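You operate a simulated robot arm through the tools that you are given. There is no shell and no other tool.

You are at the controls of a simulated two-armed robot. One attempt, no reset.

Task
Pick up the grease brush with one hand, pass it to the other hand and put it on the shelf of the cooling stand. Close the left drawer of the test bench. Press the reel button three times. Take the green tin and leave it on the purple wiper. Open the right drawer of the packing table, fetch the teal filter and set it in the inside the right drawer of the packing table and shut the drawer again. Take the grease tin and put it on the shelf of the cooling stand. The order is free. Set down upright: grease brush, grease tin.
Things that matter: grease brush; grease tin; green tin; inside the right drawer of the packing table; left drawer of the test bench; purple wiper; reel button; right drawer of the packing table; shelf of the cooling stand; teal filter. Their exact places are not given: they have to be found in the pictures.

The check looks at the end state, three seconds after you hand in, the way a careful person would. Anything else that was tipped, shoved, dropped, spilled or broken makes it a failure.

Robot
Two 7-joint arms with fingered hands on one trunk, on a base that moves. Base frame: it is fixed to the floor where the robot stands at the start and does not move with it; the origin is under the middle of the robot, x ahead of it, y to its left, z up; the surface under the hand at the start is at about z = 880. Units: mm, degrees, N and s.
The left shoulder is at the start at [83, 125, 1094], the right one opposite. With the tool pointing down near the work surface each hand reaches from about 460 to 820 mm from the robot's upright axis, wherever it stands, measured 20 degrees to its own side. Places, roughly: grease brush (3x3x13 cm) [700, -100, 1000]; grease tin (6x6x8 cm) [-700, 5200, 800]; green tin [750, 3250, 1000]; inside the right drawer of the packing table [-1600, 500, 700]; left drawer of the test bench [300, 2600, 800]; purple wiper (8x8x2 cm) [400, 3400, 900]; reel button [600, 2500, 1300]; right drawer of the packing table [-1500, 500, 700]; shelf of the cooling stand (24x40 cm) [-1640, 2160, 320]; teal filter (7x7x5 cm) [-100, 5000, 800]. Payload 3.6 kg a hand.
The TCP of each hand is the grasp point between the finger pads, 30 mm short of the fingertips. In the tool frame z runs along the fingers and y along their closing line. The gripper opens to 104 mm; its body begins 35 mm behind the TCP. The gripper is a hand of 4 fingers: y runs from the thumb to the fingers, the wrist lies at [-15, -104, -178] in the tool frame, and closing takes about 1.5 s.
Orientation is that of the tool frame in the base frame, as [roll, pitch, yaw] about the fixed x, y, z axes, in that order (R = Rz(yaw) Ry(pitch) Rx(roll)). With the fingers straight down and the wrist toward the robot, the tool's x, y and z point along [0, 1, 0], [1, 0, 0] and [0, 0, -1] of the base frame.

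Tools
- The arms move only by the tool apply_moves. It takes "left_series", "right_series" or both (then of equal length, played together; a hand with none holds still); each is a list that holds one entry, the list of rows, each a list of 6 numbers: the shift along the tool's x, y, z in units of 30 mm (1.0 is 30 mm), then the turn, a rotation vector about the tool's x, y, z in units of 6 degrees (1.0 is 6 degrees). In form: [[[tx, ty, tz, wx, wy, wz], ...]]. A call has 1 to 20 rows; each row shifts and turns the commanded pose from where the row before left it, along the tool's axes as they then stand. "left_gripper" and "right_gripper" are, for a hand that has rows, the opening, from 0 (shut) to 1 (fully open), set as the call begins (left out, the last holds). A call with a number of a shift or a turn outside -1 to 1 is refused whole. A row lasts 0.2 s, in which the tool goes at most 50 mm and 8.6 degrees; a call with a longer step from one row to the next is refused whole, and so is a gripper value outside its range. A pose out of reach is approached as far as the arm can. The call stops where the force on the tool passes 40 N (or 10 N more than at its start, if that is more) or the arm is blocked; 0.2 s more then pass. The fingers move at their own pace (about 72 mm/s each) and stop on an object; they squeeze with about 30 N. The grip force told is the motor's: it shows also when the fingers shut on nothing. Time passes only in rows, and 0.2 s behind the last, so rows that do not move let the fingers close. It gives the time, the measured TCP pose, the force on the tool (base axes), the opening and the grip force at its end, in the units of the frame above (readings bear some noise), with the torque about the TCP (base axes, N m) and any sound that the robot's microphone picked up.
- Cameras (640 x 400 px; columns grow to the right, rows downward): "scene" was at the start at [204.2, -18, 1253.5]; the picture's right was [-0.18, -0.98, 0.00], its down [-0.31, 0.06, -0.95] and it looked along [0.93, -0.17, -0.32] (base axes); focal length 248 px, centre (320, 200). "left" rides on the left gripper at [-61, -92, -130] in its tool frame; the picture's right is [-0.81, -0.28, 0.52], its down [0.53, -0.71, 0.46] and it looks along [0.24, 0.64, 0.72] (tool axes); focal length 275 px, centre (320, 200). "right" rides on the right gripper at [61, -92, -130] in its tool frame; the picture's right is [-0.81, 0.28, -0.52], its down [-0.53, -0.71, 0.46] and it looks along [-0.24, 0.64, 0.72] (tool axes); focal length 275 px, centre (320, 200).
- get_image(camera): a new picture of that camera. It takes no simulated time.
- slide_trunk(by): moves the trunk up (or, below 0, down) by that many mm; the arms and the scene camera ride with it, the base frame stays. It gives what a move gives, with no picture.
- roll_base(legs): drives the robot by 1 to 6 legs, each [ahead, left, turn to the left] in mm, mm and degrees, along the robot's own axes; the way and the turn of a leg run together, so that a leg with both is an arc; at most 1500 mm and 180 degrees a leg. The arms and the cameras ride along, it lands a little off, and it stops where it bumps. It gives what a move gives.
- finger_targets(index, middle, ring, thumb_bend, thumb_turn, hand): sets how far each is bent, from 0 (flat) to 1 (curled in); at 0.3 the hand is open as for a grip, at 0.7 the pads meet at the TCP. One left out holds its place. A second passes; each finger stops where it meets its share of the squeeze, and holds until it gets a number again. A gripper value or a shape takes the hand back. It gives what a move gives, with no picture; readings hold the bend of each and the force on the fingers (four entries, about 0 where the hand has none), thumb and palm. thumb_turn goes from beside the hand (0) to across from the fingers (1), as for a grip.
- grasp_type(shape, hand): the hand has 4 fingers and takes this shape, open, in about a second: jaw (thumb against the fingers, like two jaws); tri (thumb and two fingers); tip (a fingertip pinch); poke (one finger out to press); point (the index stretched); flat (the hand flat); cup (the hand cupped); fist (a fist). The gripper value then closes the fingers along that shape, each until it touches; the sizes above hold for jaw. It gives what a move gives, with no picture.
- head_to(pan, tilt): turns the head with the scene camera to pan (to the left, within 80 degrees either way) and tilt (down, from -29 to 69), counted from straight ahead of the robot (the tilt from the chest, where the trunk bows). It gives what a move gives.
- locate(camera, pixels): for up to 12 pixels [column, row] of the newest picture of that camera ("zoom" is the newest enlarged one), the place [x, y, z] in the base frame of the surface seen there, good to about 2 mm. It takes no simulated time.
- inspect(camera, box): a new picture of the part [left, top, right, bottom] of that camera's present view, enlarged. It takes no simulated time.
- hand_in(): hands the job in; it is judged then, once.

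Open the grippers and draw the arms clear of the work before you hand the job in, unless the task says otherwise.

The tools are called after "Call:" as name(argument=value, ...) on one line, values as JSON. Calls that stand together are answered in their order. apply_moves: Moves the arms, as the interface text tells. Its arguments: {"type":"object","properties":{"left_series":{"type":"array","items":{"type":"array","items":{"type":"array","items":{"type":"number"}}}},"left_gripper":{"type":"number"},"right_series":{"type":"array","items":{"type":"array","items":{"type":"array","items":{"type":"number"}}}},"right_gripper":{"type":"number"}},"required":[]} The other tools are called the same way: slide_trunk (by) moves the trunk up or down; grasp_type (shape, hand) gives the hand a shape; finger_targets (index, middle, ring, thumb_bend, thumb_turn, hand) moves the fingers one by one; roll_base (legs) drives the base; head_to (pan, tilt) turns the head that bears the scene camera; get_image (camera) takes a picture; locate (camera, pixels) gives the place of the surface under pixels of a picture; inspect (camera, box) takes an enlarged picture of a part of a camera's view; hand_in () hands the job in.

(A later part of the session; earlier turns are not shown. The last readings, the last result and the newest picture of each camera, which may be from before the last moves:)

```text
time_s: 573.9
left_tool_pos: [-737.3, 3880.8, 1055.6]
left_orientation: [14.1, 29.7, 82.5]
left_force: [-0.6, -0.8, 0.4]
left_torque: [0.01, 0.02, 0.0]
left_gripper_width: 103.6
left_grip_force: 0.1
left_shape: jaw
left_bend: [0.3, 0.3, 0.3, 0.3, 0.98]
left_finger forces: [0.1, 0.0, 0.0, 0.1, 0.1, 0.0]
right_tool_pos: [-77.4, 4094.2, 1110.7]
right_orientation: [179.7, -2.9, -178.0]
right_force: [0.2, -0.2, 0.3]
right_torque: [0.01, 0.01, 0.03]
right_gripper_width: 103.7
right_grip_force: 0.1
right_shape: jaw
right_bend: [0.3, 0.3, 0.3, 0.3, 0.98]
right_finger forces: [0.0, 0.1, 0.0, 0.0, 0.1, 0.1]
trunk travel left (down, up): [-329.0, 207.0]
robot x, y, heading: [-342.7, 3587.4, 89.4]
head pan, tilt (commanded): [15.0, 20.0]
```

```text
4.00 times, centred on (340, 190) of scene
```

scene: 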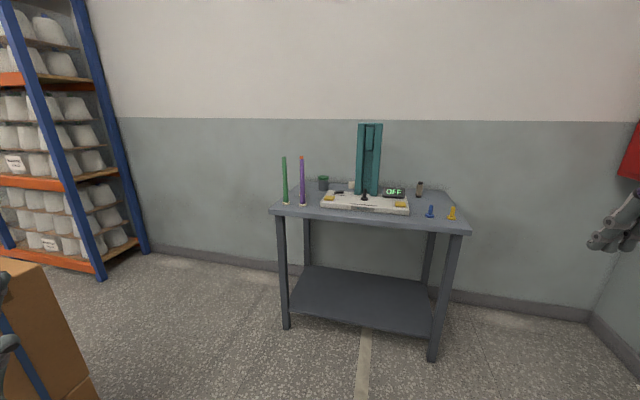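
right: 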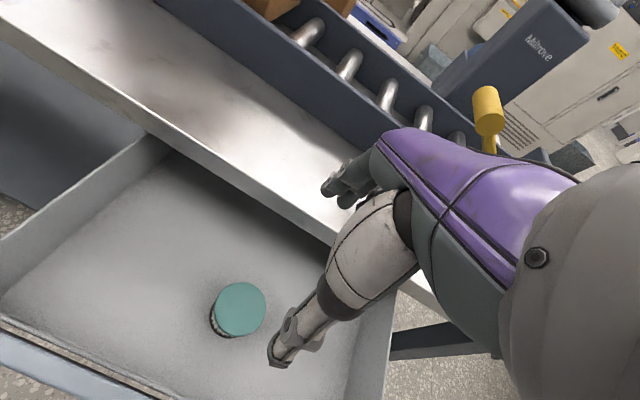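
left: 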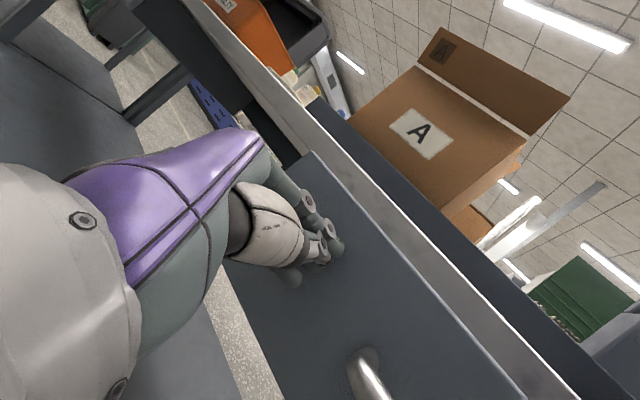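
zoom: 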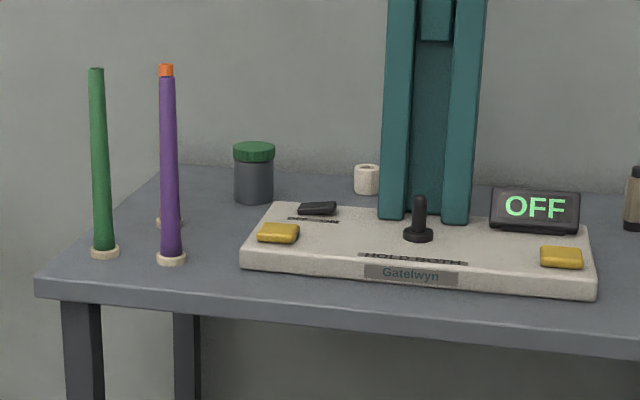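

I measure the rods' tops and feet, the tin, the machine base and the white cup.

Call:
locate(camera="zoom", pixels=[[97, 75], [103, 245], [167, 85], [170, 255], [167, 70], [168, 222], [254, 150], [254, 185], [366, 180], [245, 262], [280, 215], [395, 100]])

Call:
locate(camera="zoom", pixels=[[236, 155], [273, 155], [254, 145], [240, 190], [268, 190], [385, 200], [270, 205], [320, 205], [278, 232], [50, 290]])

```text
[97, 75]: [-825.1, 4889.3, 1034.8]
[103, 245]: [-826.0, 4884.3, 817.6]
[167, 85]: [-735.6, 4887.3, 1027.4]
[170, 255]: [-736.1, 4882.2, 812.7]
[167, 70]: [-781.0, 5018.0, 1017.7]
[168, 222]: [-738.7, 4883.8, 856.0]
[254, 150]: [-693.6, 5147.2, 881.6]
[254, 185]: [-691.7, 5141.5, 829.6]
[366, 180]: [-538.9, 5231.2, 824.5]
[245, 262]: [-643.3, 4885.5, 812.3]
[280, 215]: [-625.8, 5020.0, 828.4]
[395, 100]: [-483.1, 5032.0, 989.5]
```

```text
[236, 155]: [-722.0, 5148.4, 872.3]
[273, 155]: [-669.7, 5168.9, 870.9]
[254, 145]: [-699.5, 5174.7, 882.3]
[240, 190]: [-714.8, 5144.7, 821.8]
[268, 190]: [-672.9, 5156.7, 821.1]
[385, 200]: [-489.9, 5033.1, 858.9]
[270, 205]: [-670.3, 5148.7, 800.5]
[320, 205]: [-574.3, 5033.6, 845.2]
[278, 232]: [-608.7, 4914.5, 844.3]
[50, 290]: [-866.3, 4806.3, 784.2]
```

The tin is centred near (-696,5170), z 800–882; the rods reach z≈1040 at x≤-736; the machine's left edge is x≈-645. I check the rack on the left for the robot's final position.

Call:
locate(camera="scene", pixels=[[100, 275], [145, 250], [120, 200], [60, 260], [40, 300], [140, 210]])

```text
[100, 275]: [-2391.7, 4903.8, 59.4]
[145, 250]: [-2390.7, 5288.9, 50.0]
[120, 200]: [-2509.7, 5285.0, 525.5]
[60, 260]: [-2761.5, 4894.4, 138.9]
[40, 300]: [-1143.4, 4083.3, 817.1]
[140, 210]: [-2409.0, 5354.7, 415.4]
```

There are cartons at the left (about (-1143,4083), top z≈817). I look left to see their extent before choosing the path.

Call:
head_to(pan=50, tilt=30)

Call:
get_image(camera="scene")

Call:
locate(camera="scene", pixels=[[200, 200], [300, 200], [250, 250], [330, 230], [150, 250], [320, 280], [280, 170], [100, 300], [340, 200]])

```text
time_s: 574.9
left_tool_pos: [-737.4, 3879.9, 1054.6]
left_orientation: [14.1, 29.7, 82.5]
left_force: [0.0, -0.7, 0.0]
left_torque: [-0.03, -0.02, 0.0]
left_gripper_width: 103.8
left_grip_force: 0.1
left_shape: jaw
left_bend: [0.3, 0.3, 0.3, 0.3, 0.98]
left_finger forces: [0.0, 0.1, 0.0, 0.1, 0.0, 0.1]
right_tool_pos: [-78.5, 4094.3, 1110.4]
right_orientation: [179.7, -2.9, -178.2]
right_force: [-0.5, 0.3, -0.9]
right_torque: [-0.04, -0.02, -0.03]
right_gripper_width: 104.1
right_grip_force: 0.0
right_shape: jaw
right_bend: [0.3, 0.3, 0.3, 0.3, 0.98]
right_finger forces: [0.0, 0.0, 0.0, 0.0, 0.0, 0.0]
trunk travel left (down, up): [-329.0, 207.0]
robot x, y, heading: [-342.0, 3585.0, 89.6]
head pan, tilt (commanded): [50.0, 30.0]
```

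```text
taken
```

scene: 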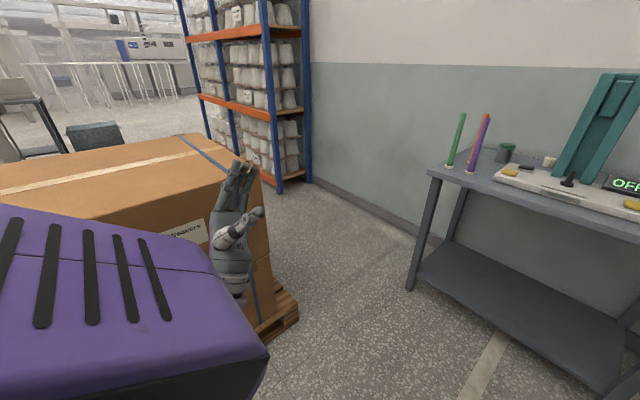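

```text
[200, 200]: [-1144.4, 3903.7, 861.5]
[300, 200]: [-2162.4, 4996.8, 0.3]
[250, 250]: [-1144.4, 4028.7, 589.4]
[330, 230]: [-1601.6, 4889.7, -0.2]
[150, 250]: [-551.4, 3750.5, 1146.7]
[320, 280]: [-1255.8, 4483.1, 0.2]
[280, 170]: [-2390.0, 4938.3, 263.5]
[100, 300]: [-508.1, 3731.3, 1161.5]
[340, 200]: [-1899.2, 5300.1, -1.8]
```

The cartons end near y≈4150 (x<-1144). I drive forward to y≈4400, then strafe left to x≈-846.

Call:
roll_base(legs=[[815, 0, 0.5], [0, 504, 0]])

Call:
slide_trunk(by=200)

Call:
head_to(pan=-10, tilt=35)

Call:
get_image(camera="scene")

Call:
get_image(camera="right")

```text
time_s: 583.7
left_tool_pos: [-1237.7, 4691.2, 1056.3]
left_orientation: [14.1, 29.8, 82.6]
left_force: [-0.7, -0.2, 0.1]
left_torque: [0.0, 0.02, 0.0]
left_gripper_width: 103.7
left_grip_force: 0.1
left_shape: jaw
left_bend: [0.3, 0.3, 0.3, 0.3, 0.98]
left_finger forces: [0.0, 0.1, 0.1, 0.1, 0.0, 0.1]
right_tool_pos: [-578.5, 4905.4, 1108.2]
right_orientation: [179.7, -2.9, -178.0]
right_force: [0.4, -0.2, 0.1]
right_torque: [-0.02, -0.05, -0.01]
right_gripper_width: 103.5
right_grip_force: 0.1
right_shape: jaw
right_bend: [0.3, 0.3, 0.3, 0.3, 0.98]
right_finger forces: [0.0, 0.0, 0.0, 0.0, 0.1, 0.0]
trunk travel left (down, up): [-329.0, 207.0]
robot x, y, heading: [-844.1, 4400.6, 89.7]
head pan, tilt (commanded): [50.0, 30.0]
```

```text
time_s: 585.9
left_tool_pos: [-1236.4, 4691.0, 1253.1]
left_orientation: [14.3, 29.8, 82.6]
left_force: [0.2, -0.5, -0.3]
left_torque: [0.03, -0.01, 0.01]
left_gripper_width: 103.6
left_grip_force: 0.1
left_shape: jaw
left_bend: [0.3, 0.3, 0.3, 0.3, 0.98]
left_finger forces: [0.0, 0.1, 0.1, 0.0, 0.0, 0.0]
right_tool_pos: [-578.2, 4906.3, 1308.4]
right_orientation: [179.9, -2.9, -178.0]
right_force: [0.2, 0.4, 0.0]
right_torque: [0.02, 0.03, 0.02]
right_gripper_width: 103.4
right_grip_force: 0.1
right_shape: jaw
right_bend: [0.3, 0.3, 0.3, 0.3, 0.98]
right_finger forces: [0.0, 0.0, 0.1, 0.1, 0.0, 0.0]
trunk travel left (down, up): [-529.0, 7.0]
robot x, y, heading: [-842.2, 4393.8, 89.5]
head pan, tilt (commanded): [50.0, 30.0]
```

```text
time_s: 587.2
left_tool_pos: [-1236.6, 4691.9, 1255.9]
left_orientation: [14.0, 29.8, 82.7]
left_force: [0.2, 0.1, 0.3]
left_torque: [0.01, 0.04, -0.02]
left_gripper_width: 103.6
left_grip_force: 0.1
left_shape: jaw
left_bend: [0.3, 0.3, 0.3, 0.3, 0.98]
left_finger forces: [0.0, 0.0, 0.1, 0.0, 0.1, 0.1]
right_tool_pos: [-578.6, 4904.8, 1308.5]
right_orientation: [179.7, -2.9, -178.1]
right_force: [-0.7, 0.5, 0.1]
right_torque: [0.0, -0.01, 0.0]
right_gripper_width: 103.8
right_grip_force: 0.2
right_shape: jaw
right_bend: [0.3, 0.3, 0.3, 0.3, 0.98]
right_finger forces: [0.0, 0.0, 0.1, 0.1, 0.1, 0.0]
trunk travel left (down, up): [-529.0, 7.0]
robot x, y, heading: [-841.0, 4396.8, 89.6]
head pan, tilt (commanded): [-10.0, 35.0]
```

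```text
taken
```

scene: 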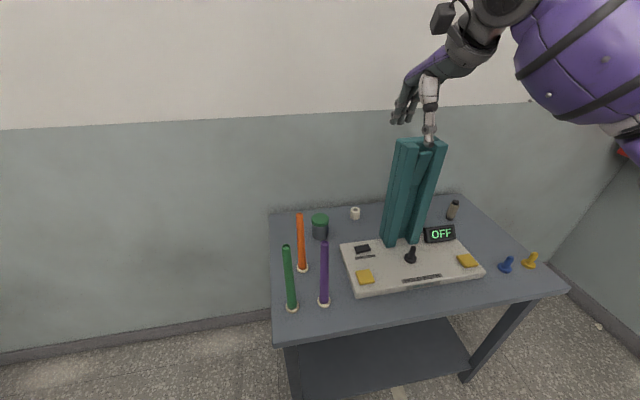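

```text
taken
```

right: 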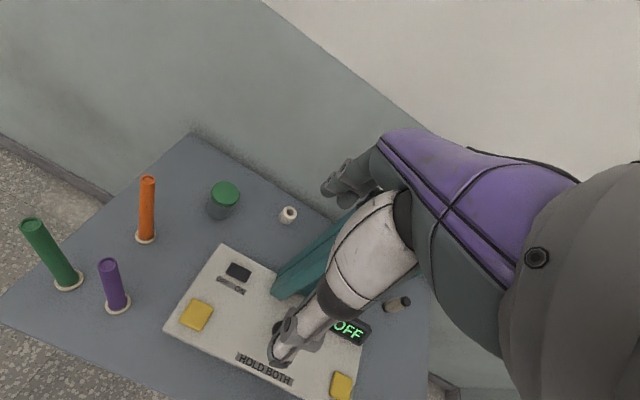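

The tin is at (224,193) in the right camera. I locate its lid rim, the tower top and the rods.

Call:
locate(camera="right", pixels=[[224, 190], [213, 188], [236, 193], [226, 180], [222, 203], [215, 183], [234, 202], [148, 180], [110, 265], [35, 225], [288, 212], [345, 235]])

Call:
locate(camera="scene", pixels=[[405, 142], [440, 145], [320, 220], [300, 216], [323, 245], [286, 248], [355, 212]])

```text
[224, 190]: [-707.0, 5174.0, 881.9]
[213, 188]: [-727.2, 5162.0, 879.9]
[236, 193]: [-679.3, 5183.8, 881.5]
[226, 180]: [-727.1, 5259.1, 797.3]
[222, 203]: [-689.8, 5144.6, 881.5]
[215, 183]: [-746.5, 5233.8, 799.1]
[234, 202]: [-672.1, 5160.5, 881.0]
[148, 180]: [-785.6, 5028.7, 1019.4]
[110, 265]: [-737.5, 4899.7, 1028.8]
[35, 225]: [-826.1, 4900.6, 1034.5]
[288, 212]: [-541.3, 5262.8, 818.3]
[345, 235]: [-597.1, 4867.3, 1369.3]
```

```text
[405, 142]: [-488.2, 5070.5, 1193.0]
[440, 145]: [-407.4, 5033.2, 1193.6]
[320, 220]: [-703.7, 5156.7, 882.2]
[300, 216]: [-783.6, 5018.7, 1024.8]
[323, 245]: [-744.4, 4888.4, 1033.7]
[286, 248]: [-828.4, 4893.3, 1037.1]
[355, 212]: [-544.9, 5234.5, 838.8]
```

The tin's lid is centred ≈(-699.5,5168.5), top z 882. I drive 140 mm forward and move the hand over the tin at a safe height.

Call:
roll_base(legs=[[140, 0, 0.3]])

Call:
apply_moves(right_series=[[[0.9, 0.5, 0, 0, 0, 0], [0.9, 0.5, 0, 0, 0, 0], [0.9, 0.5, 0, 0, 0, 0], [0.9, 0.5, 0, 0, 0, 0], [0, 0.5, 0.5, 0, 0, 0], [0, 0.5, 0.5, 0, 0, 0], [0, 0, 0, 0, 0, 0]]], right_gripper=1)

Call:
get_image(camera="right")

Call:
get_image(camera="scene")

```text
time_s: 588.5
left_tool_pos: [-1238.5, 4826.1, 1255.2]
left_orientation: [14.1, 29.7, 82.9]
left_force: [0.3, 0.4, 0.4]
left_torque: [0.0, 0.02, -0.03]
left_gripper_width: 103.6
left_grip_force: 0.0
left_shape: jaw
left_bend: [0.3, 0.3, 0.3, 0.3, 0.98]
left_finger forces: [0.1, 0.1, 0.0, 0.0, 0.0, 0.0]
right_tool_pos: [-580.8, 5045.2, 1309.5]
right_orientation: [179.7, -2.8, -177.6]
right_force: [0.2, 0.6, -0.6]
right_torque: [-0.01, 0.01, -0.03]
right_gripper_width: 103.5
right_grip_force: 0.2
right_shape: jaw
right_bend: [0.3, 0.3, 0.3, 0.3, 0.98]
right_finger forces: [0.0, 0.0, 0.1, 0.0, 0.0, 0.0]
trunk travel left (down, up): [-529.0, 7.0]
robot x, y, heading: [-840.5, 4532.2, 89.7]
head pan, tilt (commanded): [-10.0, 35.0]
```

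```text
time_s: 590.1
left_tool_pos: [-1238.2, 4826.3, 1255.2]
left_orientation: [14.1, 29.7, 82.9]
left_force: [-0.1, 0.3, -0.6]
left_torque: [0.0, -0.01, 0.02]
left_gripper_width: 103.6
left_grip_force: 0.1
left_shape: jaw
left_bend: [0.3, 0.3, 0.3, 0.3, 0.98]
left_finger forces: [0.1, 0.0, 0.0, 0.1, 0.0, 0.0]
right_tool_pos: [-691.9, 5129.9, 1286.6]
right_orientation: [179.6, -3.0, -177.6]
right_force: [-0.1, -0.7, -0.1]
right_torque: [0.0, -0.05, 0.04]
right_gripper_width: 103.5
right_grip_force: 0.1
right_shape: jaw
right_bend: [0.3, 0.3, 0.3, 0.3, 0.98]
right_finger forces: [0.0, 0.1, 0.0, 0.0, 0.1, 0.0]
trunk travel left (down, up): [-529.0, 7.0]
robot x, y, heading: [-843.2, 4532.5, 90.0]
head pan, tilt (commanded): [-10.0, 35.0]
```

```text
taken
```

right: 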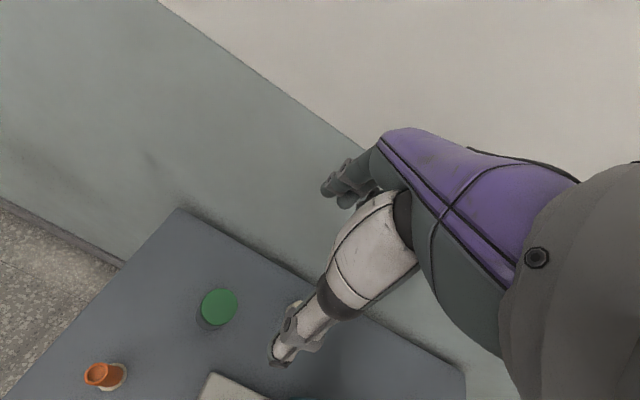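

```text
taken
```

scene: 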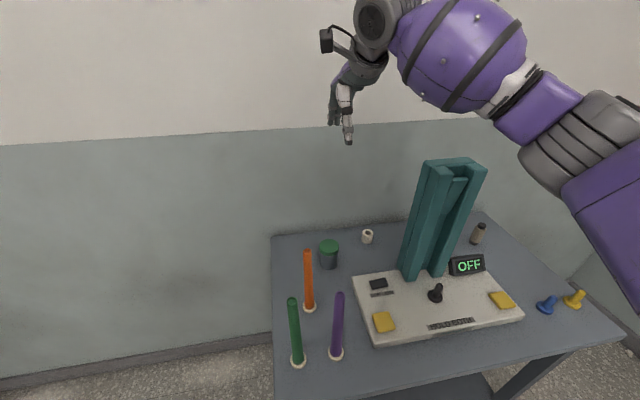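

I go down toward the tin to z≈1020 while centring over it.

Call:
apply_moves(right_series=[[[0.1, 0.45, 0.9, 0, 0, 0], [0.1, 0.45, 0.9, 0, 0, 0], [-0.05, 0.2, 0.95, 0, 0, 0], [-0.05, 0.2, 0.95, 0, 0, 0], [-0.05, 0, 1, 0, 0, 0], [-0.05, 0, 1, 0, 0, 0], [-0.05, 0, 1, 0, 0, 0], [-0.05, 0, 1, 0, 0, 0], [-0.05, 0, 1, 0, 0, 0], [0, 0, 0, 0, 0, 0]]])

Call:
get_image(camera="right")

Call:
get_image(camera="scene")

```text
time_s: 592.3
left_tool_pos: [-1237.3, 4826.5, 1255.4]
left_orientation: [14.1, 29.7, 83.0]
left_force: [0.2, 0.2, 0.0]
left_torque: [-0.01, 0.0, -0.02]
left_gripper_width: 103.7
left_grip_force: 0.1
left_shape: jaw
left_bend: [0.3, 0.3, 0.3, 0.3, 0.98]
left_finger forces: [0.0, 0.1, 0.1, 0.0, 0.0, 0.0]
right_tool_pos: [-703.3, 5169.3, 1023.0]
right_orientation: [179.7, -2.9, -177.6]
right_force: [0.7, -0.5, -0.3]
right_torque: [0.0, -0.03, 0.04]
right_gripper_width: 103.7
right_grip_force: 0.0
right_shape: jaw
right_bend: [0.3, 0.3, 0.3, 0.3, 0.98]
right_finger forces: [0.0, 0.1, 0.0, 0.0, 0.0, 0.0]
trunk travel left (down, up): [-529.0, 7.0]
robot x, y, heading: [-842.6, 4536.1, 89.7]
head pan, tilt (commanded): [-10.0, 35.0]
```

```text
taken
```

right: 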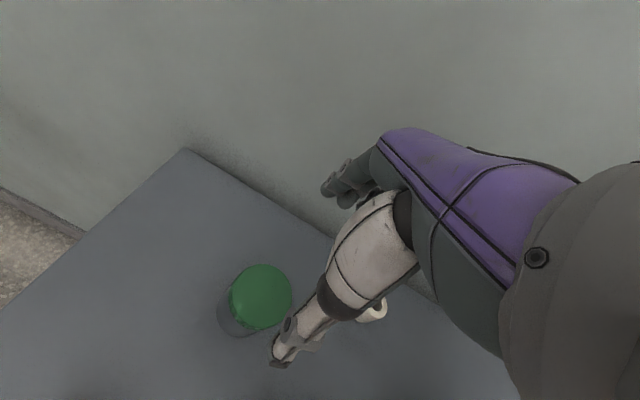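

```text
taken
```

scene: 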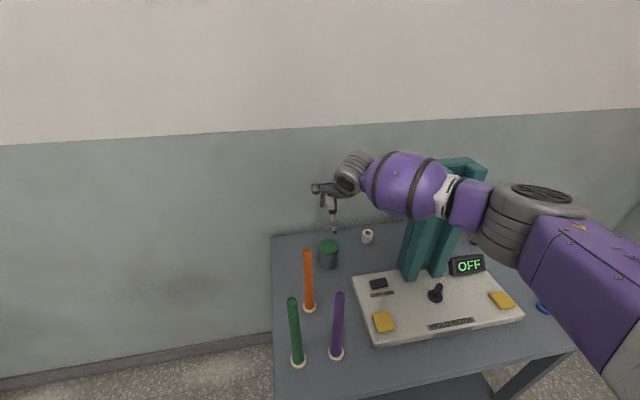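

I check the forearm's distance to the teal tower before going lower, and the lid's centre.

Call:
locate(camera="scene", pixels=[[400, 190], [440, 190], [470, 205], [500, 240], [540, 210], [400, 165], [380, 185], [480, 250], [440, 165]])

Call:
locate(camera="right", pixels=[[262, 296], [235, 295], [288, 295], [260, 268], [262, 325], [245, 275], [280, 315]])

```text
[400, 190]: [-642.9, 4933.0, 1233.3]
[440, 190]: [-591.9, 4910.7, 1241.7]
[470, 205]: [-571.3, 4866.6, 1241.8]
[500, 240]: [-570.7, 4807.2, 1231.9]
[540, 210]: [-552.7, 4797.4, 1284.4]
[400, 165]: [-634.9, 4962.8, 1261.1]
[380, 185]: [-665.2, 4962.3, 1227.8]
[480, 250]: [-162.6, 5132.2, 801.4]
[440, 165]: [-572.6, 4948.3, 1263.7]
```

```text
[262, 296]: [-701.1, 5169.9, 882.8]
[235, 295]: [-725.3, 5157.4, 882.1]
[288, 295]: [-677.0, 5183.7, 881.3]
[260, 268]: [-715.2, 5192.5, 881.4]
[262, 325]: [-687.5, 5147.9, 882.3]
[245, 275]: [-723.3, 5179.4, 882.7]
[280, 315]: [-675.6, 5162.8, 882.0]
```

The lid's centre is (-701.2,5170.3) and the arm clears the tower. I descend to z≈862 and close on the tin.

Call:
apply_moves(right_series=[[[-0.057, 0.006, 0.895, 0, 0, 0], [-0.057, 0.006, 0.895, 0, 0, 0], [-0.057, 0.006, 0.895, 0, 0, 0], [-0.057, 0.006, 0.895, 0, 0, 0], [-0.057, 0.006, 0.895, 0, 0, 0], [-0.057, 0.006, 0.895, 0, 0, 0], [0, 0, 0, 0, 0, 0]]])

Call:
get_image(camera="right")

Call:
get_image(camera="scene")

```text
time_s: 593.9
left_tool_pos: [-1237.3, 4826.3, 1255.4]
left_orientation: [14.1, 29.7, 82.9]
left_force: [0.1, -0.5, -0.5]
left_torque: [0.05, 0.03, -0.01]
left_gripper_width: 103.7
left_grip_force: 0.0
left_shape: jaw
left_bend: [0.3, 0.3, 0.3, 0.3, 0.98]
left_finger forces: [0.0, 0.1, 0.0, 0.0, 0.0, 0.0]
right_tool_pos: [-702.6, 5171.6, 863.5]
right_orientation: [179.6, -2.9, -177.7]
right_force: [-0.7, 0.0, -0.7]
right_torque: [-0.01, -0.02, 0.01]
right_gripper_width: 103.8
right_grip_force: 0.2
right_shape: jaw
right_bend: [0.3, 0.3, 0.3, 0.3, 0.98]
right_finger forces: [0.0, 0.0, 0.1, 0.0, 0.0, 0.0]
trunk travel left (down, up): [-529.0, 7.0]
robot x, y, heading: [-840.7, 4533.4, 90.0]
head pan, tilt (commanded): [-10.0, 35.0]
```

```text
taken
```

right: 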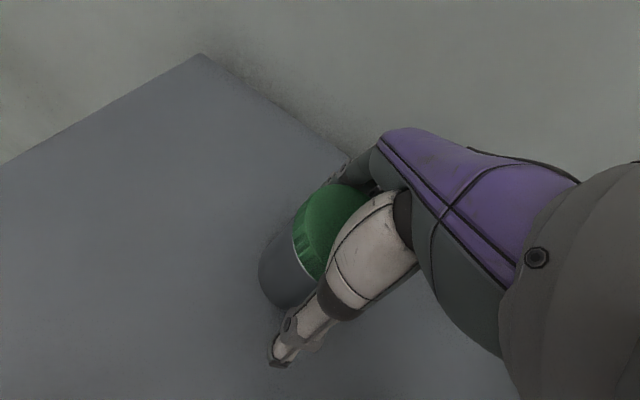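

```text
taken
```

scene: 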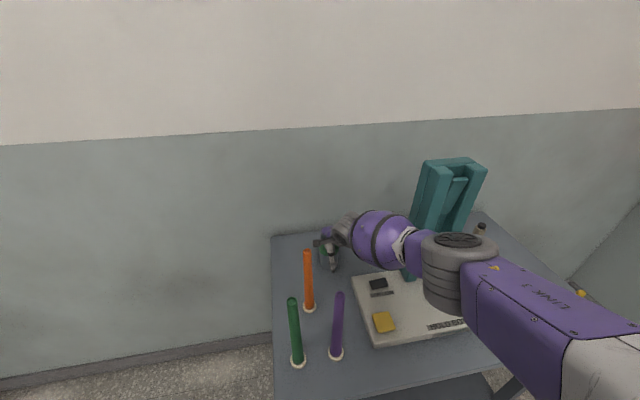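

The tin is between thumb and fingers; the rods stand untouched. I close the hand.

Call:
apply_moves(right_series=[[[0, 0, 0, 0, 0, 0], [0, 0, 0, 0, 0, 0], [0, 0, 0, 0, 0, 0], [0, 0, 0, 0, 0, 0], [0, 0, 0, 0, 0, 0], [0, 0, 0, 0, 0, 0], [0, 0, 0, 0, 0, 0], [0, 0, 0, 0, 0, 0]]], right_gripper=0)

Call:
get_image(camera="right")

```text
time_s: 595.7
left_tool_pos: [-1237.1, 4827.2, 1254.6]
left_orientation: [14.1, 29.7, 82.8]
left_force: [0.3, 0.5, -0.1]
left_torque: [0.03, 0.0, -0.03]
left_gripper_width: 103.7
left_grip_force: 0.0
left_shape: jaw
left_bend: [0.3, 0.3, 0.3, 0.3, 0.98]
left_finger forces: [0.0, 0.0, 0.1, 0.0, 0.0, 0.1]
right_tool_pos: [-702.3, 5171.8, 863.8]
right_orientation: [179.6, -2.9, -177.7]
right_force: [-1.1, 0.4, 0.9]
right_torque: [0.01, -0.01, 0.01]
right_gripper_width: 52.1
right_grip_force: 29.9
right_shape: jaw
right_bend: [0.74, 0.43, 0.46, 0.71, 1.0]
right_finger forces: [15.0, 9.0, 2.2, 0.0, 27.5, 0.1]
trunk travel left (down, up): [-529.0, 7.0]
robot x, y, heading: [-840.3, 4535.1, 90.0]
head pan, tilt (commanded): [-10.0, 35.0]
```

```text
taken
```

right: 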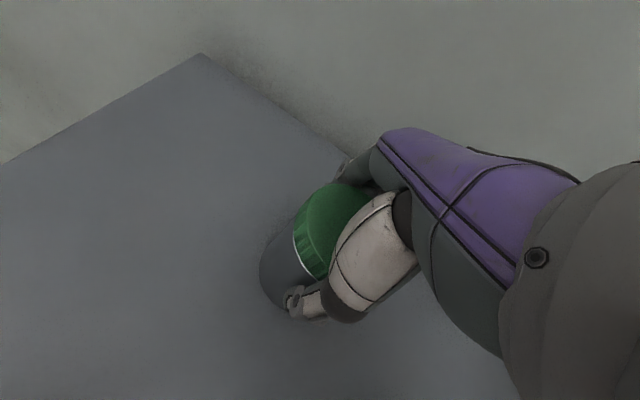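

The grease tin is held (15+9+2 vs 27 N). I lift it straight up and then back along the reverse path.

Call:
apply_moves(right_series=[[[0.02, 0, -0.4, 0, 0, 0], [0.05, 0, -0.9, 0, 0, 0], [0.05, 0, -0.9, 0, 0, 0], [0.05, 0, -0.9, 0, 0, 0], [0.05, 0, -0.9, 0, 0, 0], [0.05, 0, -0.9, 0, 0, 0], [0.05, 0, -1, 0, 0, 0], [0.05, 0, -1, 0, 0, 0], [0.05, 0, -1, 0, 0, 0], [0.05, 0, -1, 0, 0, 0], [0.05, -0.2, -0.95, 0, 0, 0], [0.05, -0.2, -0.95, 0, 0, 0], [0, -0.45, -0.9, 0, 0, 0], [0, -0.45, -0.9, 0, 0, 0], [0, 0, 0, 0, 0, 0]]])

Call:
get_image(camera="scene")

```text
time_s: 598.9
left_tool_pos: [-1237.8, 4826.3, 1254.9]
left_orientation: [14.1, 29.8, 83.0]
left_force: [0.5, 0.1, 0.2]
left_torque: [-0.03, -0.03, 0.01]
left_gripper_width: 103.7
left_grip_force: 0.0
left_shape: jaw
left_bend: [0.3, 0.3, 0.3, 0.3, 0.98]
left_finger forces: [0.0, 0.0, 0.0, 0.0, 0.1, 0.1]
right_tool_pos: [-700.6, 5130.5, 1241.8]
right_orientation: [179.6, -2.9, -177.6]
right_force: [0.4, 0.2, -2.5]
right_torque: [-0.02, 0.02, -0.02]
right_gripper_width: 52.2
right_grip_force: 30.1
right_shape: jaw
right_bend: [0.74, 0.43, 0.46, 0.71, 1.0]
right_finger forces: [15.2, 9.1, 2.4, 0.0, 26.9, 0.1]
trunk travel left (down, up): [-529.0, 7.0]
robot x, y, heading: [-840.1, 4535.1, 90.2]
head pan, tilt (commanded): [-10.0, 35.0]
```

```text
taken
```

scene: 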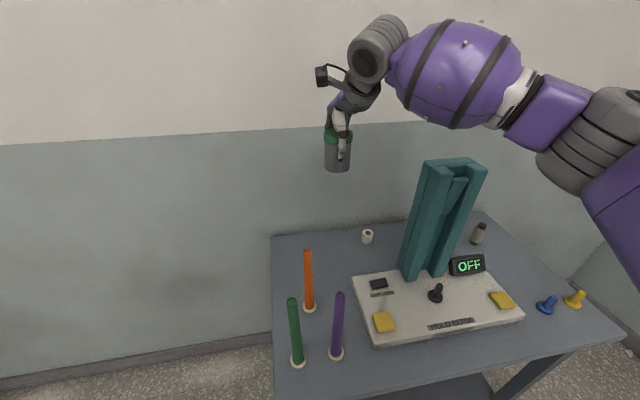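

The tin is clear of everything. I pull the hand back, reverse from the table, lower the trunk to normal and drive back through the corridor toward the stand.

Call:
apply_moves(right_series=[[[0, -0.9, 0, 0, 0, 0], [0, -0.9, 0, 0, 0, 0], [0, -0.9, 0, 0, 0, 0], [0, -0.9, 0, 0, 0, 0], [0, 0, 0, 0, 0, 0]]])

Call:
roll_base(legs=[[-170, 0, -0.2], [0, -420, 0]])

Call:
slide_trunk(by=-200)

Call:
get_image(camera="scene")

```text
time_s: 600.1
left_tool_pos: [-1237.2, 4826.4, 1255.9]
left_orientation: [14.1, 29.7, 82.9]
left_force: [0.6, 0.0, 0.2]
left_torque: [0.02, 0.02, -0.01]
left_gripper_width: 104.0
left_grip_force: 0.0
left_shape: jaw
left_bend: [0.3, 0.3, 0.3, 0.3, 0.98]
left_finger forces: [0.0, 0.0, 0.0, 0.0, 0.0, 0.1]
right_tool_pos: [-692.4, 5024.2, 1241.2]
right_orientation: [179.8, -2.9, -177.6]
right_force: [0.1, -0.8, -2.2]
right_torque: [-0.01, 0.01, 0.04]
right_gripper_width: 52.3
right_grip_force: 29.8
right_shape: jaw
right_bend: [0.74, 0.43, 0.46, 0.71, 1.0]
right_finger forces: [15.4, 9.3, 2.5, 0.0, 27.0, 0.1]
trunk travel left (down, up): [-529.0, 7.0]
robot x, y, heading: [-842.9, 4534.0, 89.7]
head pan, tilt (commanded): [-10.0, 35.0]
```

```text
time_s: 605.4
left_tool_pos: [-822.0, 4654.4, 1255.4]
left_orientation: [14.0, 29.8, 82.9]
left_force: [0.0, -1.0, 0.5]
left_torque: [-0.02, 0.01, 0.04]
left_gripper_width: 104.1
left_grip_force: 0.1
left_shape: jaw
left_bend: [0.3, 0.3, 0.3, 0.3, 0.98]
left_finger forces: [0.0, 0.1, 0.0, 0.0, 0.0, 0.1]
right_tool_pos: [-277.7, 4853.0, 1240.6]
right_orientation: [179.7, -2.9, -177.6]
right_force: [0.9, -0.6, -2.6]
right_torque: [-0.01, 0.03, -0.01]
right_gripper_width: 52.1
right_grip_force: 30.0
right_shape: jaw
right_bend: [0.74, 0.43, 0.46, 0.71, 1.0]
right_finger forces: [15.2, 9.2, 2.4, 0.0, 26.9, 0.1]
trunk travel left (down, up): [-529.0, 7.0]
robot x, y, heading: [-422.5, 4364.3, 89.7]
head pan, tilt (commanded): [-10.0, 35.0]
```

```text
time_s: 607.6
left_tool_pos: [-821.7, 4653.5, 1055.4]
left_orientation: [14.1, 29.7, 82.9]
left_force: [0.2, -0.4, -0.7]
left_torque: [0.03, 0.02, -0.03]
left_gripper_width: 103.9
left_grip_force: 0.2
left_shape: jaw
left_bend: [0.3, 0.3, 0.3, 0.3, 0.98]
left_finger forces: [0.1, 0.1, 0.0, 0.0, 0.0, 0.1]
right_tool_pos: [-277.7, 4851.8, 1041.9]
right_orientation: [179.7, -2.9, -177.6]
right_force: [0.5, -0.3, -2.5]
right_torque: [-0.01, 0.0, -0.03]
right_gripper_width: 51.9
right_grip_force: 29.5
right_shape: jaw
right_bend: [0.74, 0.43, 0.46, 0.71, 1.0]
right_finger forces: [15.2, 9.1, 2.5, 0.0, 26.9, 0.1]
trunk travel left (down, up): [-329.0, 207.0]
robot x, y, heading: [-422.0, 4360.3, 89.9]
head pan, tilt (commanded): [-10.0, 35.0]
```

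```text
taken
```

scene: 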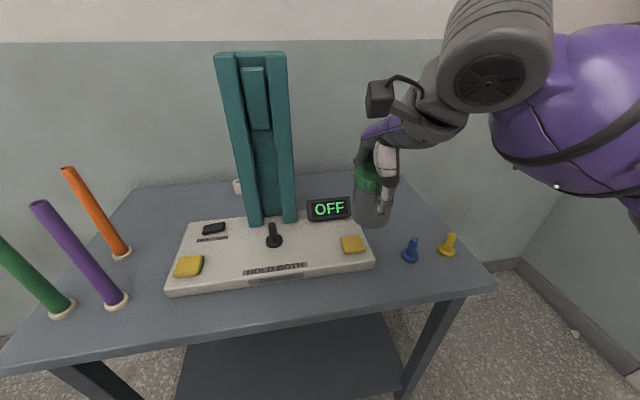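

The far table is left in order. I drive straight back about 3 m through the corridor.

Call:
roll_base(legs=[[-1500, 0, 0], [-1500, 0, 0]])

Call:
head_to(pan=60, tilt=30)

Call:
get_image(camera="scene")

```text
time_s: 622.1
left_tool_pos: [-879.6, 1654.3, 1055.0]
left_orientation: [14.0, 29.8, 80.9]
left_force: [0.3, 0.5, -0.1]
left_torque: [-0.02, 0.02, 0.0]
left_gripper_width: 103.7
left_grip_force: 0.1
left_shape: jaw
left_bend: [0.3, 0.3, 0.3, 0.3, 0.98]
left_finger forces: [0.1, 0.0, 0.0, 0.1, 0.0, 0.0]
right_tool_pos: [-329.3, 1833.8, 1041.8]
right_orientation: [179.7, -2.9, -179.5]
right_force: [0.2, -0.3, -2.1]
right_torque: [0.0, 0.02, 0.01]
right_gripper_width: 51.8
right_grip_force: 29.9
right_shape: jaw
right_bend: [0.74, 0.43, 0.46, 0.71, 1.0]
right_finger forces: [15.2, 9.2, 2.6, 0.1, 26.9, 0.0]
trunk travel left (down, up): [-329.0, 207.0]
robot x, y, heading: [-493.9, 1347.2, 87.8]
head pan, tilt (commanded): [-10.0, 35.0]
```

```text
time_s: 623.5
left_tool_pos: [-878.4, 1654.9, 1054.9]
left_orientation: [14.1, 29.7, 81.0]
left_force: [-0.2, -0.3, -0.5]
left_torque: [0.01, 0.0, -0.04]
left_gripper_width: 103.8
left_grip_force: 0.0
left_shape: jaw
left_bend: [0.3, 0.3, 0.3, 0.3, 0.98]
left_finger forces: [0.1, 0.0, 0.0, 0.0, 0.0, 0.1]
right_tool_pos: [-329.2, 1833.3, 1040.8]
right_orientation: [179.7, -3.0, -179.6]
right_force: [-0.4, -0.2, -3.4]
right_torque: [-0.01, -0.01, 0.01]
right_gripper_width: 52.2
right_grip_force: 29.8
right_shape: jaw
right_bend: [0.74, 0.43, 0.46, 0.71, 1.0]
right_finger forces: [15.2, 9.1, 2.6, 0.0, 26.8, 0.0]
trunk travel left (down, up): [-329.0, 207.0]
robot x, y, heading: [-492.0, 1349.1, 87.8]
head pan, tilt (commanded): [60.0, 30.0]
```

```text
taken
```

scene: 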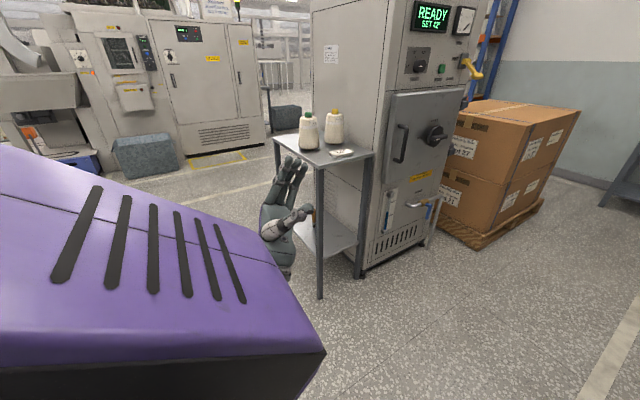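

I strafe left 1200 mm in front of the stand (hand stays at y≈1870, before the stand's front at 2005) and square up.

Call:
roll_base(legs=[[0, 1200, 2.2]])

Call:
head_to(pan=-10, tilt=40)

Call:
get_image(camera="scene")

```text
time_s: 634.4
left_tool_pos: [-2107.6, 1670.0, 1054.8]
left_orientation: [14.1, 29.7, 82.6]
left_force: [0.3, 0.2, 0.4]
left_torque: [0.0, -0.02, 0.01]
left_gripper_width: 103.6
left_grip_force: 0.0
left_shape: jaw
left_bend: [0.3, 0.3, 0.3, 0.3, 0.98]
left_finger forces: [0.0, 0.0, 0.1, 0.0, 0.1, 0.0]
right_tool_pos: [-1562.5, 1864.0, 1041.0]
right_orientation: [179.7, -2.9, -177.9]
right_force: [-0.1, 0.3, -2.1]
right_torque: [0.01, 0.03, 0.0]
right_gripper_width: 52.2
right_grip_force: 29.9
right_shape: jaw
right_bend: [0.74, 0.43, 0.46, 0.71, 1.0]
right_finger forces: [15.1, 9.2, 2.6, 0.0, 26.9, 0.0]
trunk travel left (down, up): [-329.0, 207.0]
robot x, y, heading: [-1714.6, 1376.6, 89.7]
head pan, tilt (commanded): [60.0, 30.0]
```

```text
time_s: 635.8
left_tool_pos: [-2106.7, 1669.6, 1055.2]
left_orientation: [14.1, 29.8, 82.7]
left_force: [-0.2, -0.2, 0.2]
left_torque: [-0.02, -0.02, 0.02]
left_gripper_width: 103.5
left_grip_force: 0.2
left_shape: jaw
left_bend: [0.3, 0.3, 0.3, 0.3, 0.98]
left_finger forces: [0.1, 0.0, 0.1, 0.0, 0.0, 0.0]
right_tool_pos: [-1561.2, 1864.8, 1040.3]
right_orientation: [179.8, -3.0, -177.9]
right_force: [0.5, -0.7, -3.3]
right_torque: [-0.03, 0.01, -0.01]
right_gripper_width: 51.8
right_grip_force: 29.7
right_shape: jaw
right_bend: [0.74, 0.43, 0.46, 0.71, 1.0]
right_finger forces: [15.2, 9.1, 2.7, 0.0, 26.9, 0.0]
trunk travel left (down, up): [-329.0, 207.0]
robot x, y, heading: [-1712.1, 1376.0, 90.0]
head pan, tilt (commanded): [-10.0, 40.0]
```

```text
taken
```

scene: 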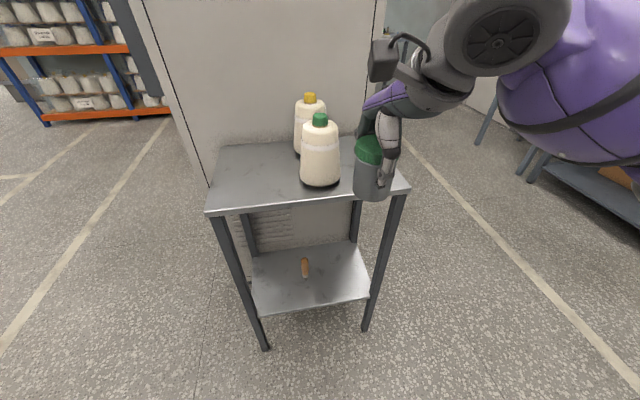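

The tin is in hand in front of the stand, brush on the shelf at (305,267). I lower the trunk 275 mm.

Call:
slide_trunk(by=-275)

Call:
head_to(pan=-10, tilt=30)

Call:
get_image(camera="scene")

```text
time_s: 638.6
left_tool_pos: [-2106.6, 1668.7, 782.4]
left_orientation: [14.1, 29.7, 82.8]
left_force: [-0.5, -0.7, -0.3]
left_torque: [-0.02, 0.04, 0.0]
left_gripper_width: 103.8
left_grip_force: 0.1
left_shape: jaw
left_bend: [0.3, 0.3, 0.3, 0.3, 0.98]
left_finger forces: [0.0, 0.0, 0.0, 0.0, 0.0, 0.0]
right_tool_pos: [-1560.8, 1864.6, 766.2]
right_orientation: [179.8, -2.9, -177.8]
right_force: [-0.4, 0.1, -2.7]
right_torque: [-0.01, 0.01, 0.02]
right_gripper_width: 52.0
right_grip_force: 30.3
right_shape: jaw
right_bend: [0.74, 0.43, 0.46, 0.71, 1.0]
right_finger forces: [15.1, 9.3, 2.6, 0.0, 27.0, 0.1]
trunk travel left (down, up): [-54.0, 482.0]
robot x, y, heading: [-1711.1, 1371.8, 89.7]
head pan, tilt (commanded): [-10.0, 40.0]
```

```text
time_s: 639.4
left_tool_pos: [-2107.2, 1668.9, 779.8]
left_orientation: [14.1, 29.8, 82.7]
left_force: [0.3, -0.3, 1.1]
left_torque: [0.0, -0.01, 0.0]
left_gripper_width: 103.7
left_grip_force: 0.0
left_shape: jaw
left_bend: [0.3, 0.3, 0.3, 0.3, 0.98]
left_finger forces: [0.0, 0.1, 0.0, 0.1, 0.0, 0.0]
right_tool_pos: [-1561.7, 1865.0, 766.4]
right_orientation: [179.7, -2.9, -177.9]
right_force: [-0.8, 0.8, -2.4]
right_torque: [0.0, 0.01, 0.02]
right_gripper_width: 51.8
right_grip_force: 29.7
right_shape: jaw
right_bend: [0.74, 0.43, 0.46, 0.71, 1.0]
right_finger forces: [15.3, 9.2, 2.5, 0.0, 26.8, 0.1]
trunk travel left (down, up): [-54.0, 482.0]
robot x, y, heading: [-1708.9, 1374.7, 89.7]
head pan, tilt (commanded): [-10.0, 30.0]
```

```text
taken
```

scene: 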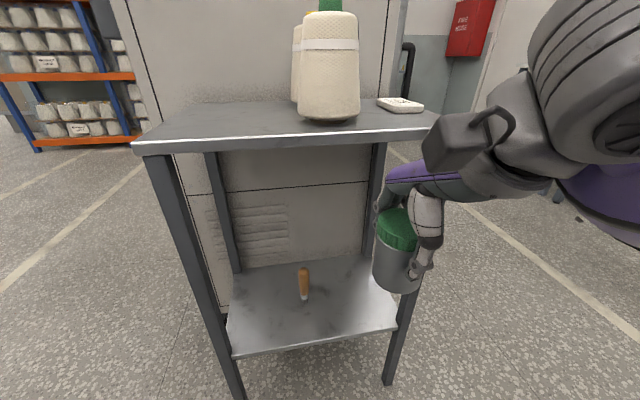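

I lower the hand 300 mm in front of the stand so the tin is at shelf level.

Call:
apply_moves(right_series=[[[-0.05, 0, 1, 0, 0, 0], [-0.05, 0, 1, 0, 0, 0], [-0.05, 0, 1, 0, 0, 0], [-0.05, 0, 1, 0, 0, 0], [-0.05, 0, 1, 0, 0, 0], [-0.05, 0, 1, 0, 0, 0], [-0.05, 0, 1, 0, 0, 0], [-0.05, 0, 1, 0, 0, 0], [-0.05, 0, 1, 0, 0, 0], [-0.05, 0, 1, 0, 0, 0], [0, 0, 0, 0, 0, 0]]])

Call:
get_image(camera="scene")

Call:
get_image(camera="right")

```text
time_s: 641.8
left_tool_pos: [-2106.4, 1669.7, 779.4]
left_orientation: [14.0, 29.7, 82.6]
left_force: [-0.5, 1.0, -0.7]
left_torque: [-0.03, 0.01, 0.0]
left_gripper_width: 103.6
left_grip_force: 0.0
left_shape: jaw
left_bend: [0.3, 0.3, 0.3, 0.3, 0.98]
left_finger forces: [0.1, 0.1, 0.0, 0.1, 0.0, 0.0]
right_tool_pos: [-1560.9, 1874.5, 466.9]
right_orientation: [179.7, -2.9, -178.0]
right_force: [0.1, -0.1, -2.9]
right_torque: [-0.01, 0.02, 0.02]
right_gripper_width: 51.9
right_grip_force: 30.1
right_shape: jaw
right_bend: [0.74, 0.43, 0.46, 0.71, 1.0]
right_finger forces: [15.4, 9.2, 2.8, 0.0, 26.8, 0.0]
right hand out of reach, approached as far as the arm can: row 3, 4
trunk travel left (down, up): [-54.0, 482.0]
robot x, y, heading: [-1711.8, 1375.9, 89.8]
head pan, tilt (commanded): [-10.0, 30.0]
```

```text
taken
```

scene: 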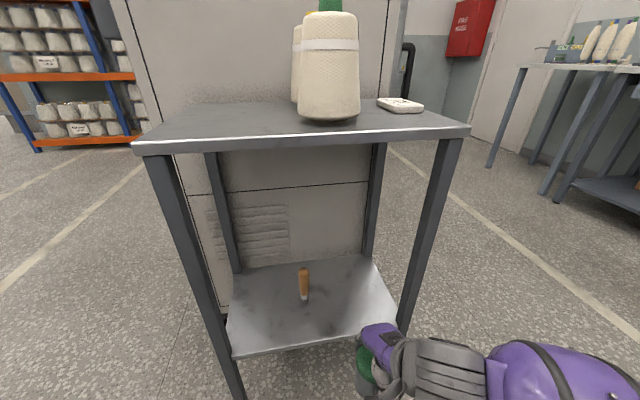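

```text
taken
```

right: 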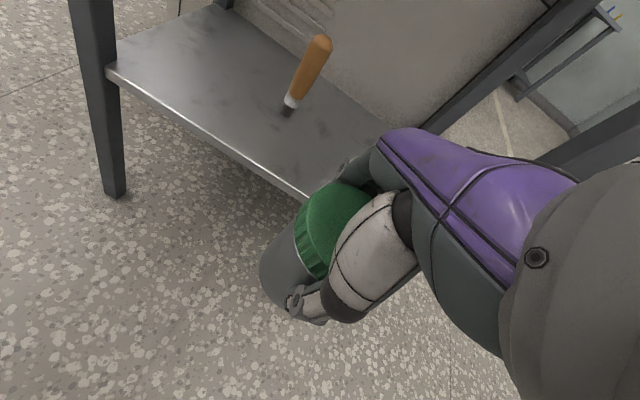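

The forearm now lies out to the right. I check its direction against the stand's right leg before entering.

Call:
locate(camera="scene", pixels=[[380, 340], [400, 350], [430, 360], [460, 360], [500, 360], [540, 360], [590, 370], [363, 365], [395, 335], [440, 150], [440, 250]])

Call:
head_to(pan=-40, tilt=55)

Call:
get_image(camera="scene")

```text
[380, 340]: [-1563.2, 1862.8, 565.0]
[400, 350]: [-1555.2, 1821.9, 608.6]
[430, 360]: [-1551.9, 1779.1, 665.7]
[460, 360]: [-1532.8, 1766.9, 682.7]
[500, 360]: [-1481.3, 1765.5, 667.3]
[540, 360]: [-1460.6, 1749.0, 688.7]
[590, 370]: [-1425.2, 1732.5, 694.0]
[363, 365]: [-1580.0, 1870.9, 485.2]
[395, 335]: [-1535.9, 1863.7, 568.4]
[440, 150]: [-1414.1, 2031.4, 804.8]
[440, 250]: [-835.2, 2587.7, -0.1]
```

```text
time_s: 642.7
left_tool_pos: [-2107.0, 1668.2, 778.8]
left_orientation: [14.1, 29.7, 82.7]
left_force: [0.1, 0.9, 0.7]
left_torque: [0.01, 0.03, 0.0]
left_gripper_width: 103.7
left_grip_force: 0.1
left_shape: jaw
left_bend: [0.3, 0.3, 0.3, 0.3, 0.98]
left_finger forces: [0.0, 0.0, 0.0, 0.1, 0.0, 0.0]
right_tool_pos: [-1561.2, 1874.5, 467.7]
right_orientation: [179.7, -2.9, -177.9]
right_force: [-0.5, -0.3, -2.9]
right_torque: [0.02, 0.03, 0.01]
right_gripper_width: 51.9
right_grip_force: 29.6
right_shape: jaw
right_bend: [0.74, 0.43, 0.46, 0.71, 1.0]
right_finger forces: [15.5, 9.2, 2.8, 0.1, 26.7, 0.0]
trunk travel left (down, up): [-54.0, 482.0]
robot x, y, heading: [-1713.0, 1375.6, 89.4]
head pan, tilt (commanded): [-40.0, 55.0]
```

```text
taken
```

scene: 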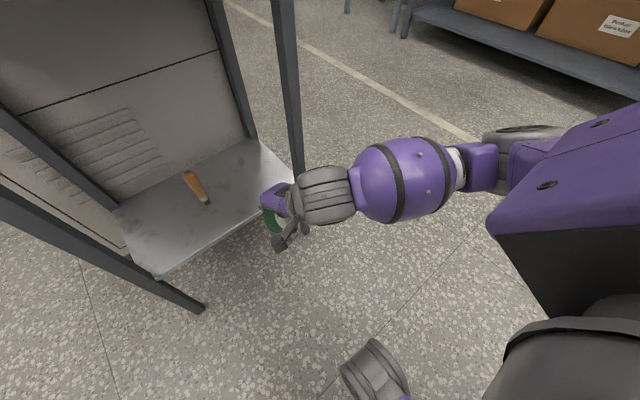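

The forearm runs sideways in this close pose and would meet the right leg. I back the base 105 mm and stretch the arm forward instead, which turns the forearm more in line.

Call:
roll_base(legs=[[-105, 0, 0.4]])

Call:
apply_moves(right_series=[[[0.05, 0.8, 0, 0, 0, 0], [0.05, 0.8, 0, 0, 0, 0], [0.05, 0.8, 0, 0, 0, 0], [0.05, 0.8, 0, 0, 0, 0], [0.05, 0.8, 0, 0, 0, 0], [0, 0, 0, 0, 0, 0]]])

Call:
get_image(camera="scene")

Call:
locate(camera="scene", pixels=[[330, 190], [380, 180], [430, 180], [470, 170], [520, 150]])

```text
time_s: 643.9
left_tool_pos: [-2108.8, 1561.6, 779.7]
left_orientation: [14.1, 29.8, 82.9]
left_force: [0.2, 0.0, 0.0]
left_torque: [-0.01, 0.01, 0.01]
left_gripper_width: 103.6
left_grip_force: 0.0
left_shape: jaw
left_bend: [0.3, 0.3, 0.3, 0.3, 0.98]
left_finger forces: [0.0, 0.0, 0.0, 0.0, 0.0, 0.1]
right_tool_pos: [-1562.8, 1767.5, 466.8]
right_orientation: [179.7, -2.9, -177.7]
right_force: [0.5, -0.3, -2.4]
right_torque: [-0.01, 0.05, -0.03]
right_gripper_width: 51.9
right_grip_force: 30.0
right_shape: jaw
right_bend: [0.74, 0.43, 0.46, 0.71, 1.0]
right_finger forces: [15.4, 9.2, 2.7, 0.0, 26.8, 0.0]
trunk travel left (down, up): [-54.0, 482.0]
robot x, y, heading: [-1710.8, 1271.3, 89.7]
head pan, tilt (commanded): [-40.0, 55.0]
```

```text
time_s: 645.3
left_tool_pos: [-2108.0, 1560.6, 779.2]
left_orientation: [14.1, 29.8, 82.9]
left_force: [0.3, 0.0, -0.9]
left_torque: [-0.01, 0.04, 0.0]
left_gripper_width: 103.6
left_grip_force: 0.2
left_shape: jaw
left_bend: [0.3, 0.3, 0.3, 0.3, 0.98]
left_finger forces: [0.0, 0.0, 0.1, 0.0, 0.0, 0.0]
right_tool_pos: [-1574.4, 1889.6, 468.8]
right_orientation: [179.7, -2.9, -177.7]
right_force: [0.9, 0.2, -2.9]
right_torque: [-0.02, 0.02, 0.02]
right_gripper_width: 52.1
right_grip_force: 30.0
right_shape: jaw
right_bend: [0.74, 0.43, 0.46, 0.71, 1.0]
right_finger forces: [15.4, 9.2, 2.8, 0.0, 26.8, 0.0]
trunk travel left (down, up): [-54.0, 482.0]
robot x, y, heading: [-1713.2, 1269.8, 89.6]
head pan, tilt (commanded): [-40.0, 55.0]
```

```text
taken
```

scene: 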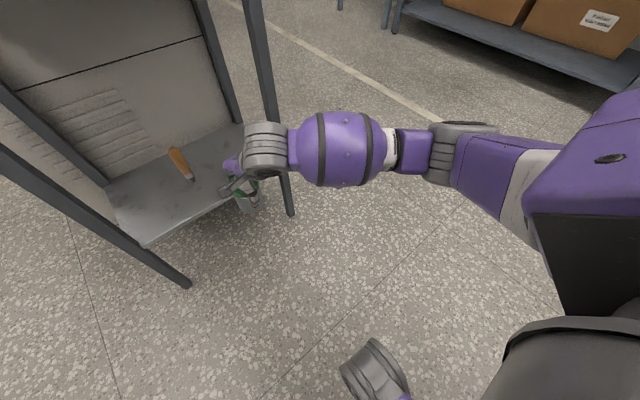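

```text
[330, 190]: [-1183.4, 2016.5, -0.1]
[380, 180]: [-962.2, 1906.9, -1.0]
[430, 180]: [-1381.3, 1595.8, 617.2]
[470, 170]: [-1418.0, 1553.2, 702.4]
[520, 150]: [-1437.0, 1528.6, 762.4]
```

I locate points along the forearm now: wrist (265,150), drum (340,150), elbow (455,150).

Call:
locate(camera="scene", pixels=[[250, 150], [275, 150], [300, 150], [340, 120], [340, 150], [340, 180], [390, 150], [440, 150], [460, 140], [285, 205], [290, 180]])

```text
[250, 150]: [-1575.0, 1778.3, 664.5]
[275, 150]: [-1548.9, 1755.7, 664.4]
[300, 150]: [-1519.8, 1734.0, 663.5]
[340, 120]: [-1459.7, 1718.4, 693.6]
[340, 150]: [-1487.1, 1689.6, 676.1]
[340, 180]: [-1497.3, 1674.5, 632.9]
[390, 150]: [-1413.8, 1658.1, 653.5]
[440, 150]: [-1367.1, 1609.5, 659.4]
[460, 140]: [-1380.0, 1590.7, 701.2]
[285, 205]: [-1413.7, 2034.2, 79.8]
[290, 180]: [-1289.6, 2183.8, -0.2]
```

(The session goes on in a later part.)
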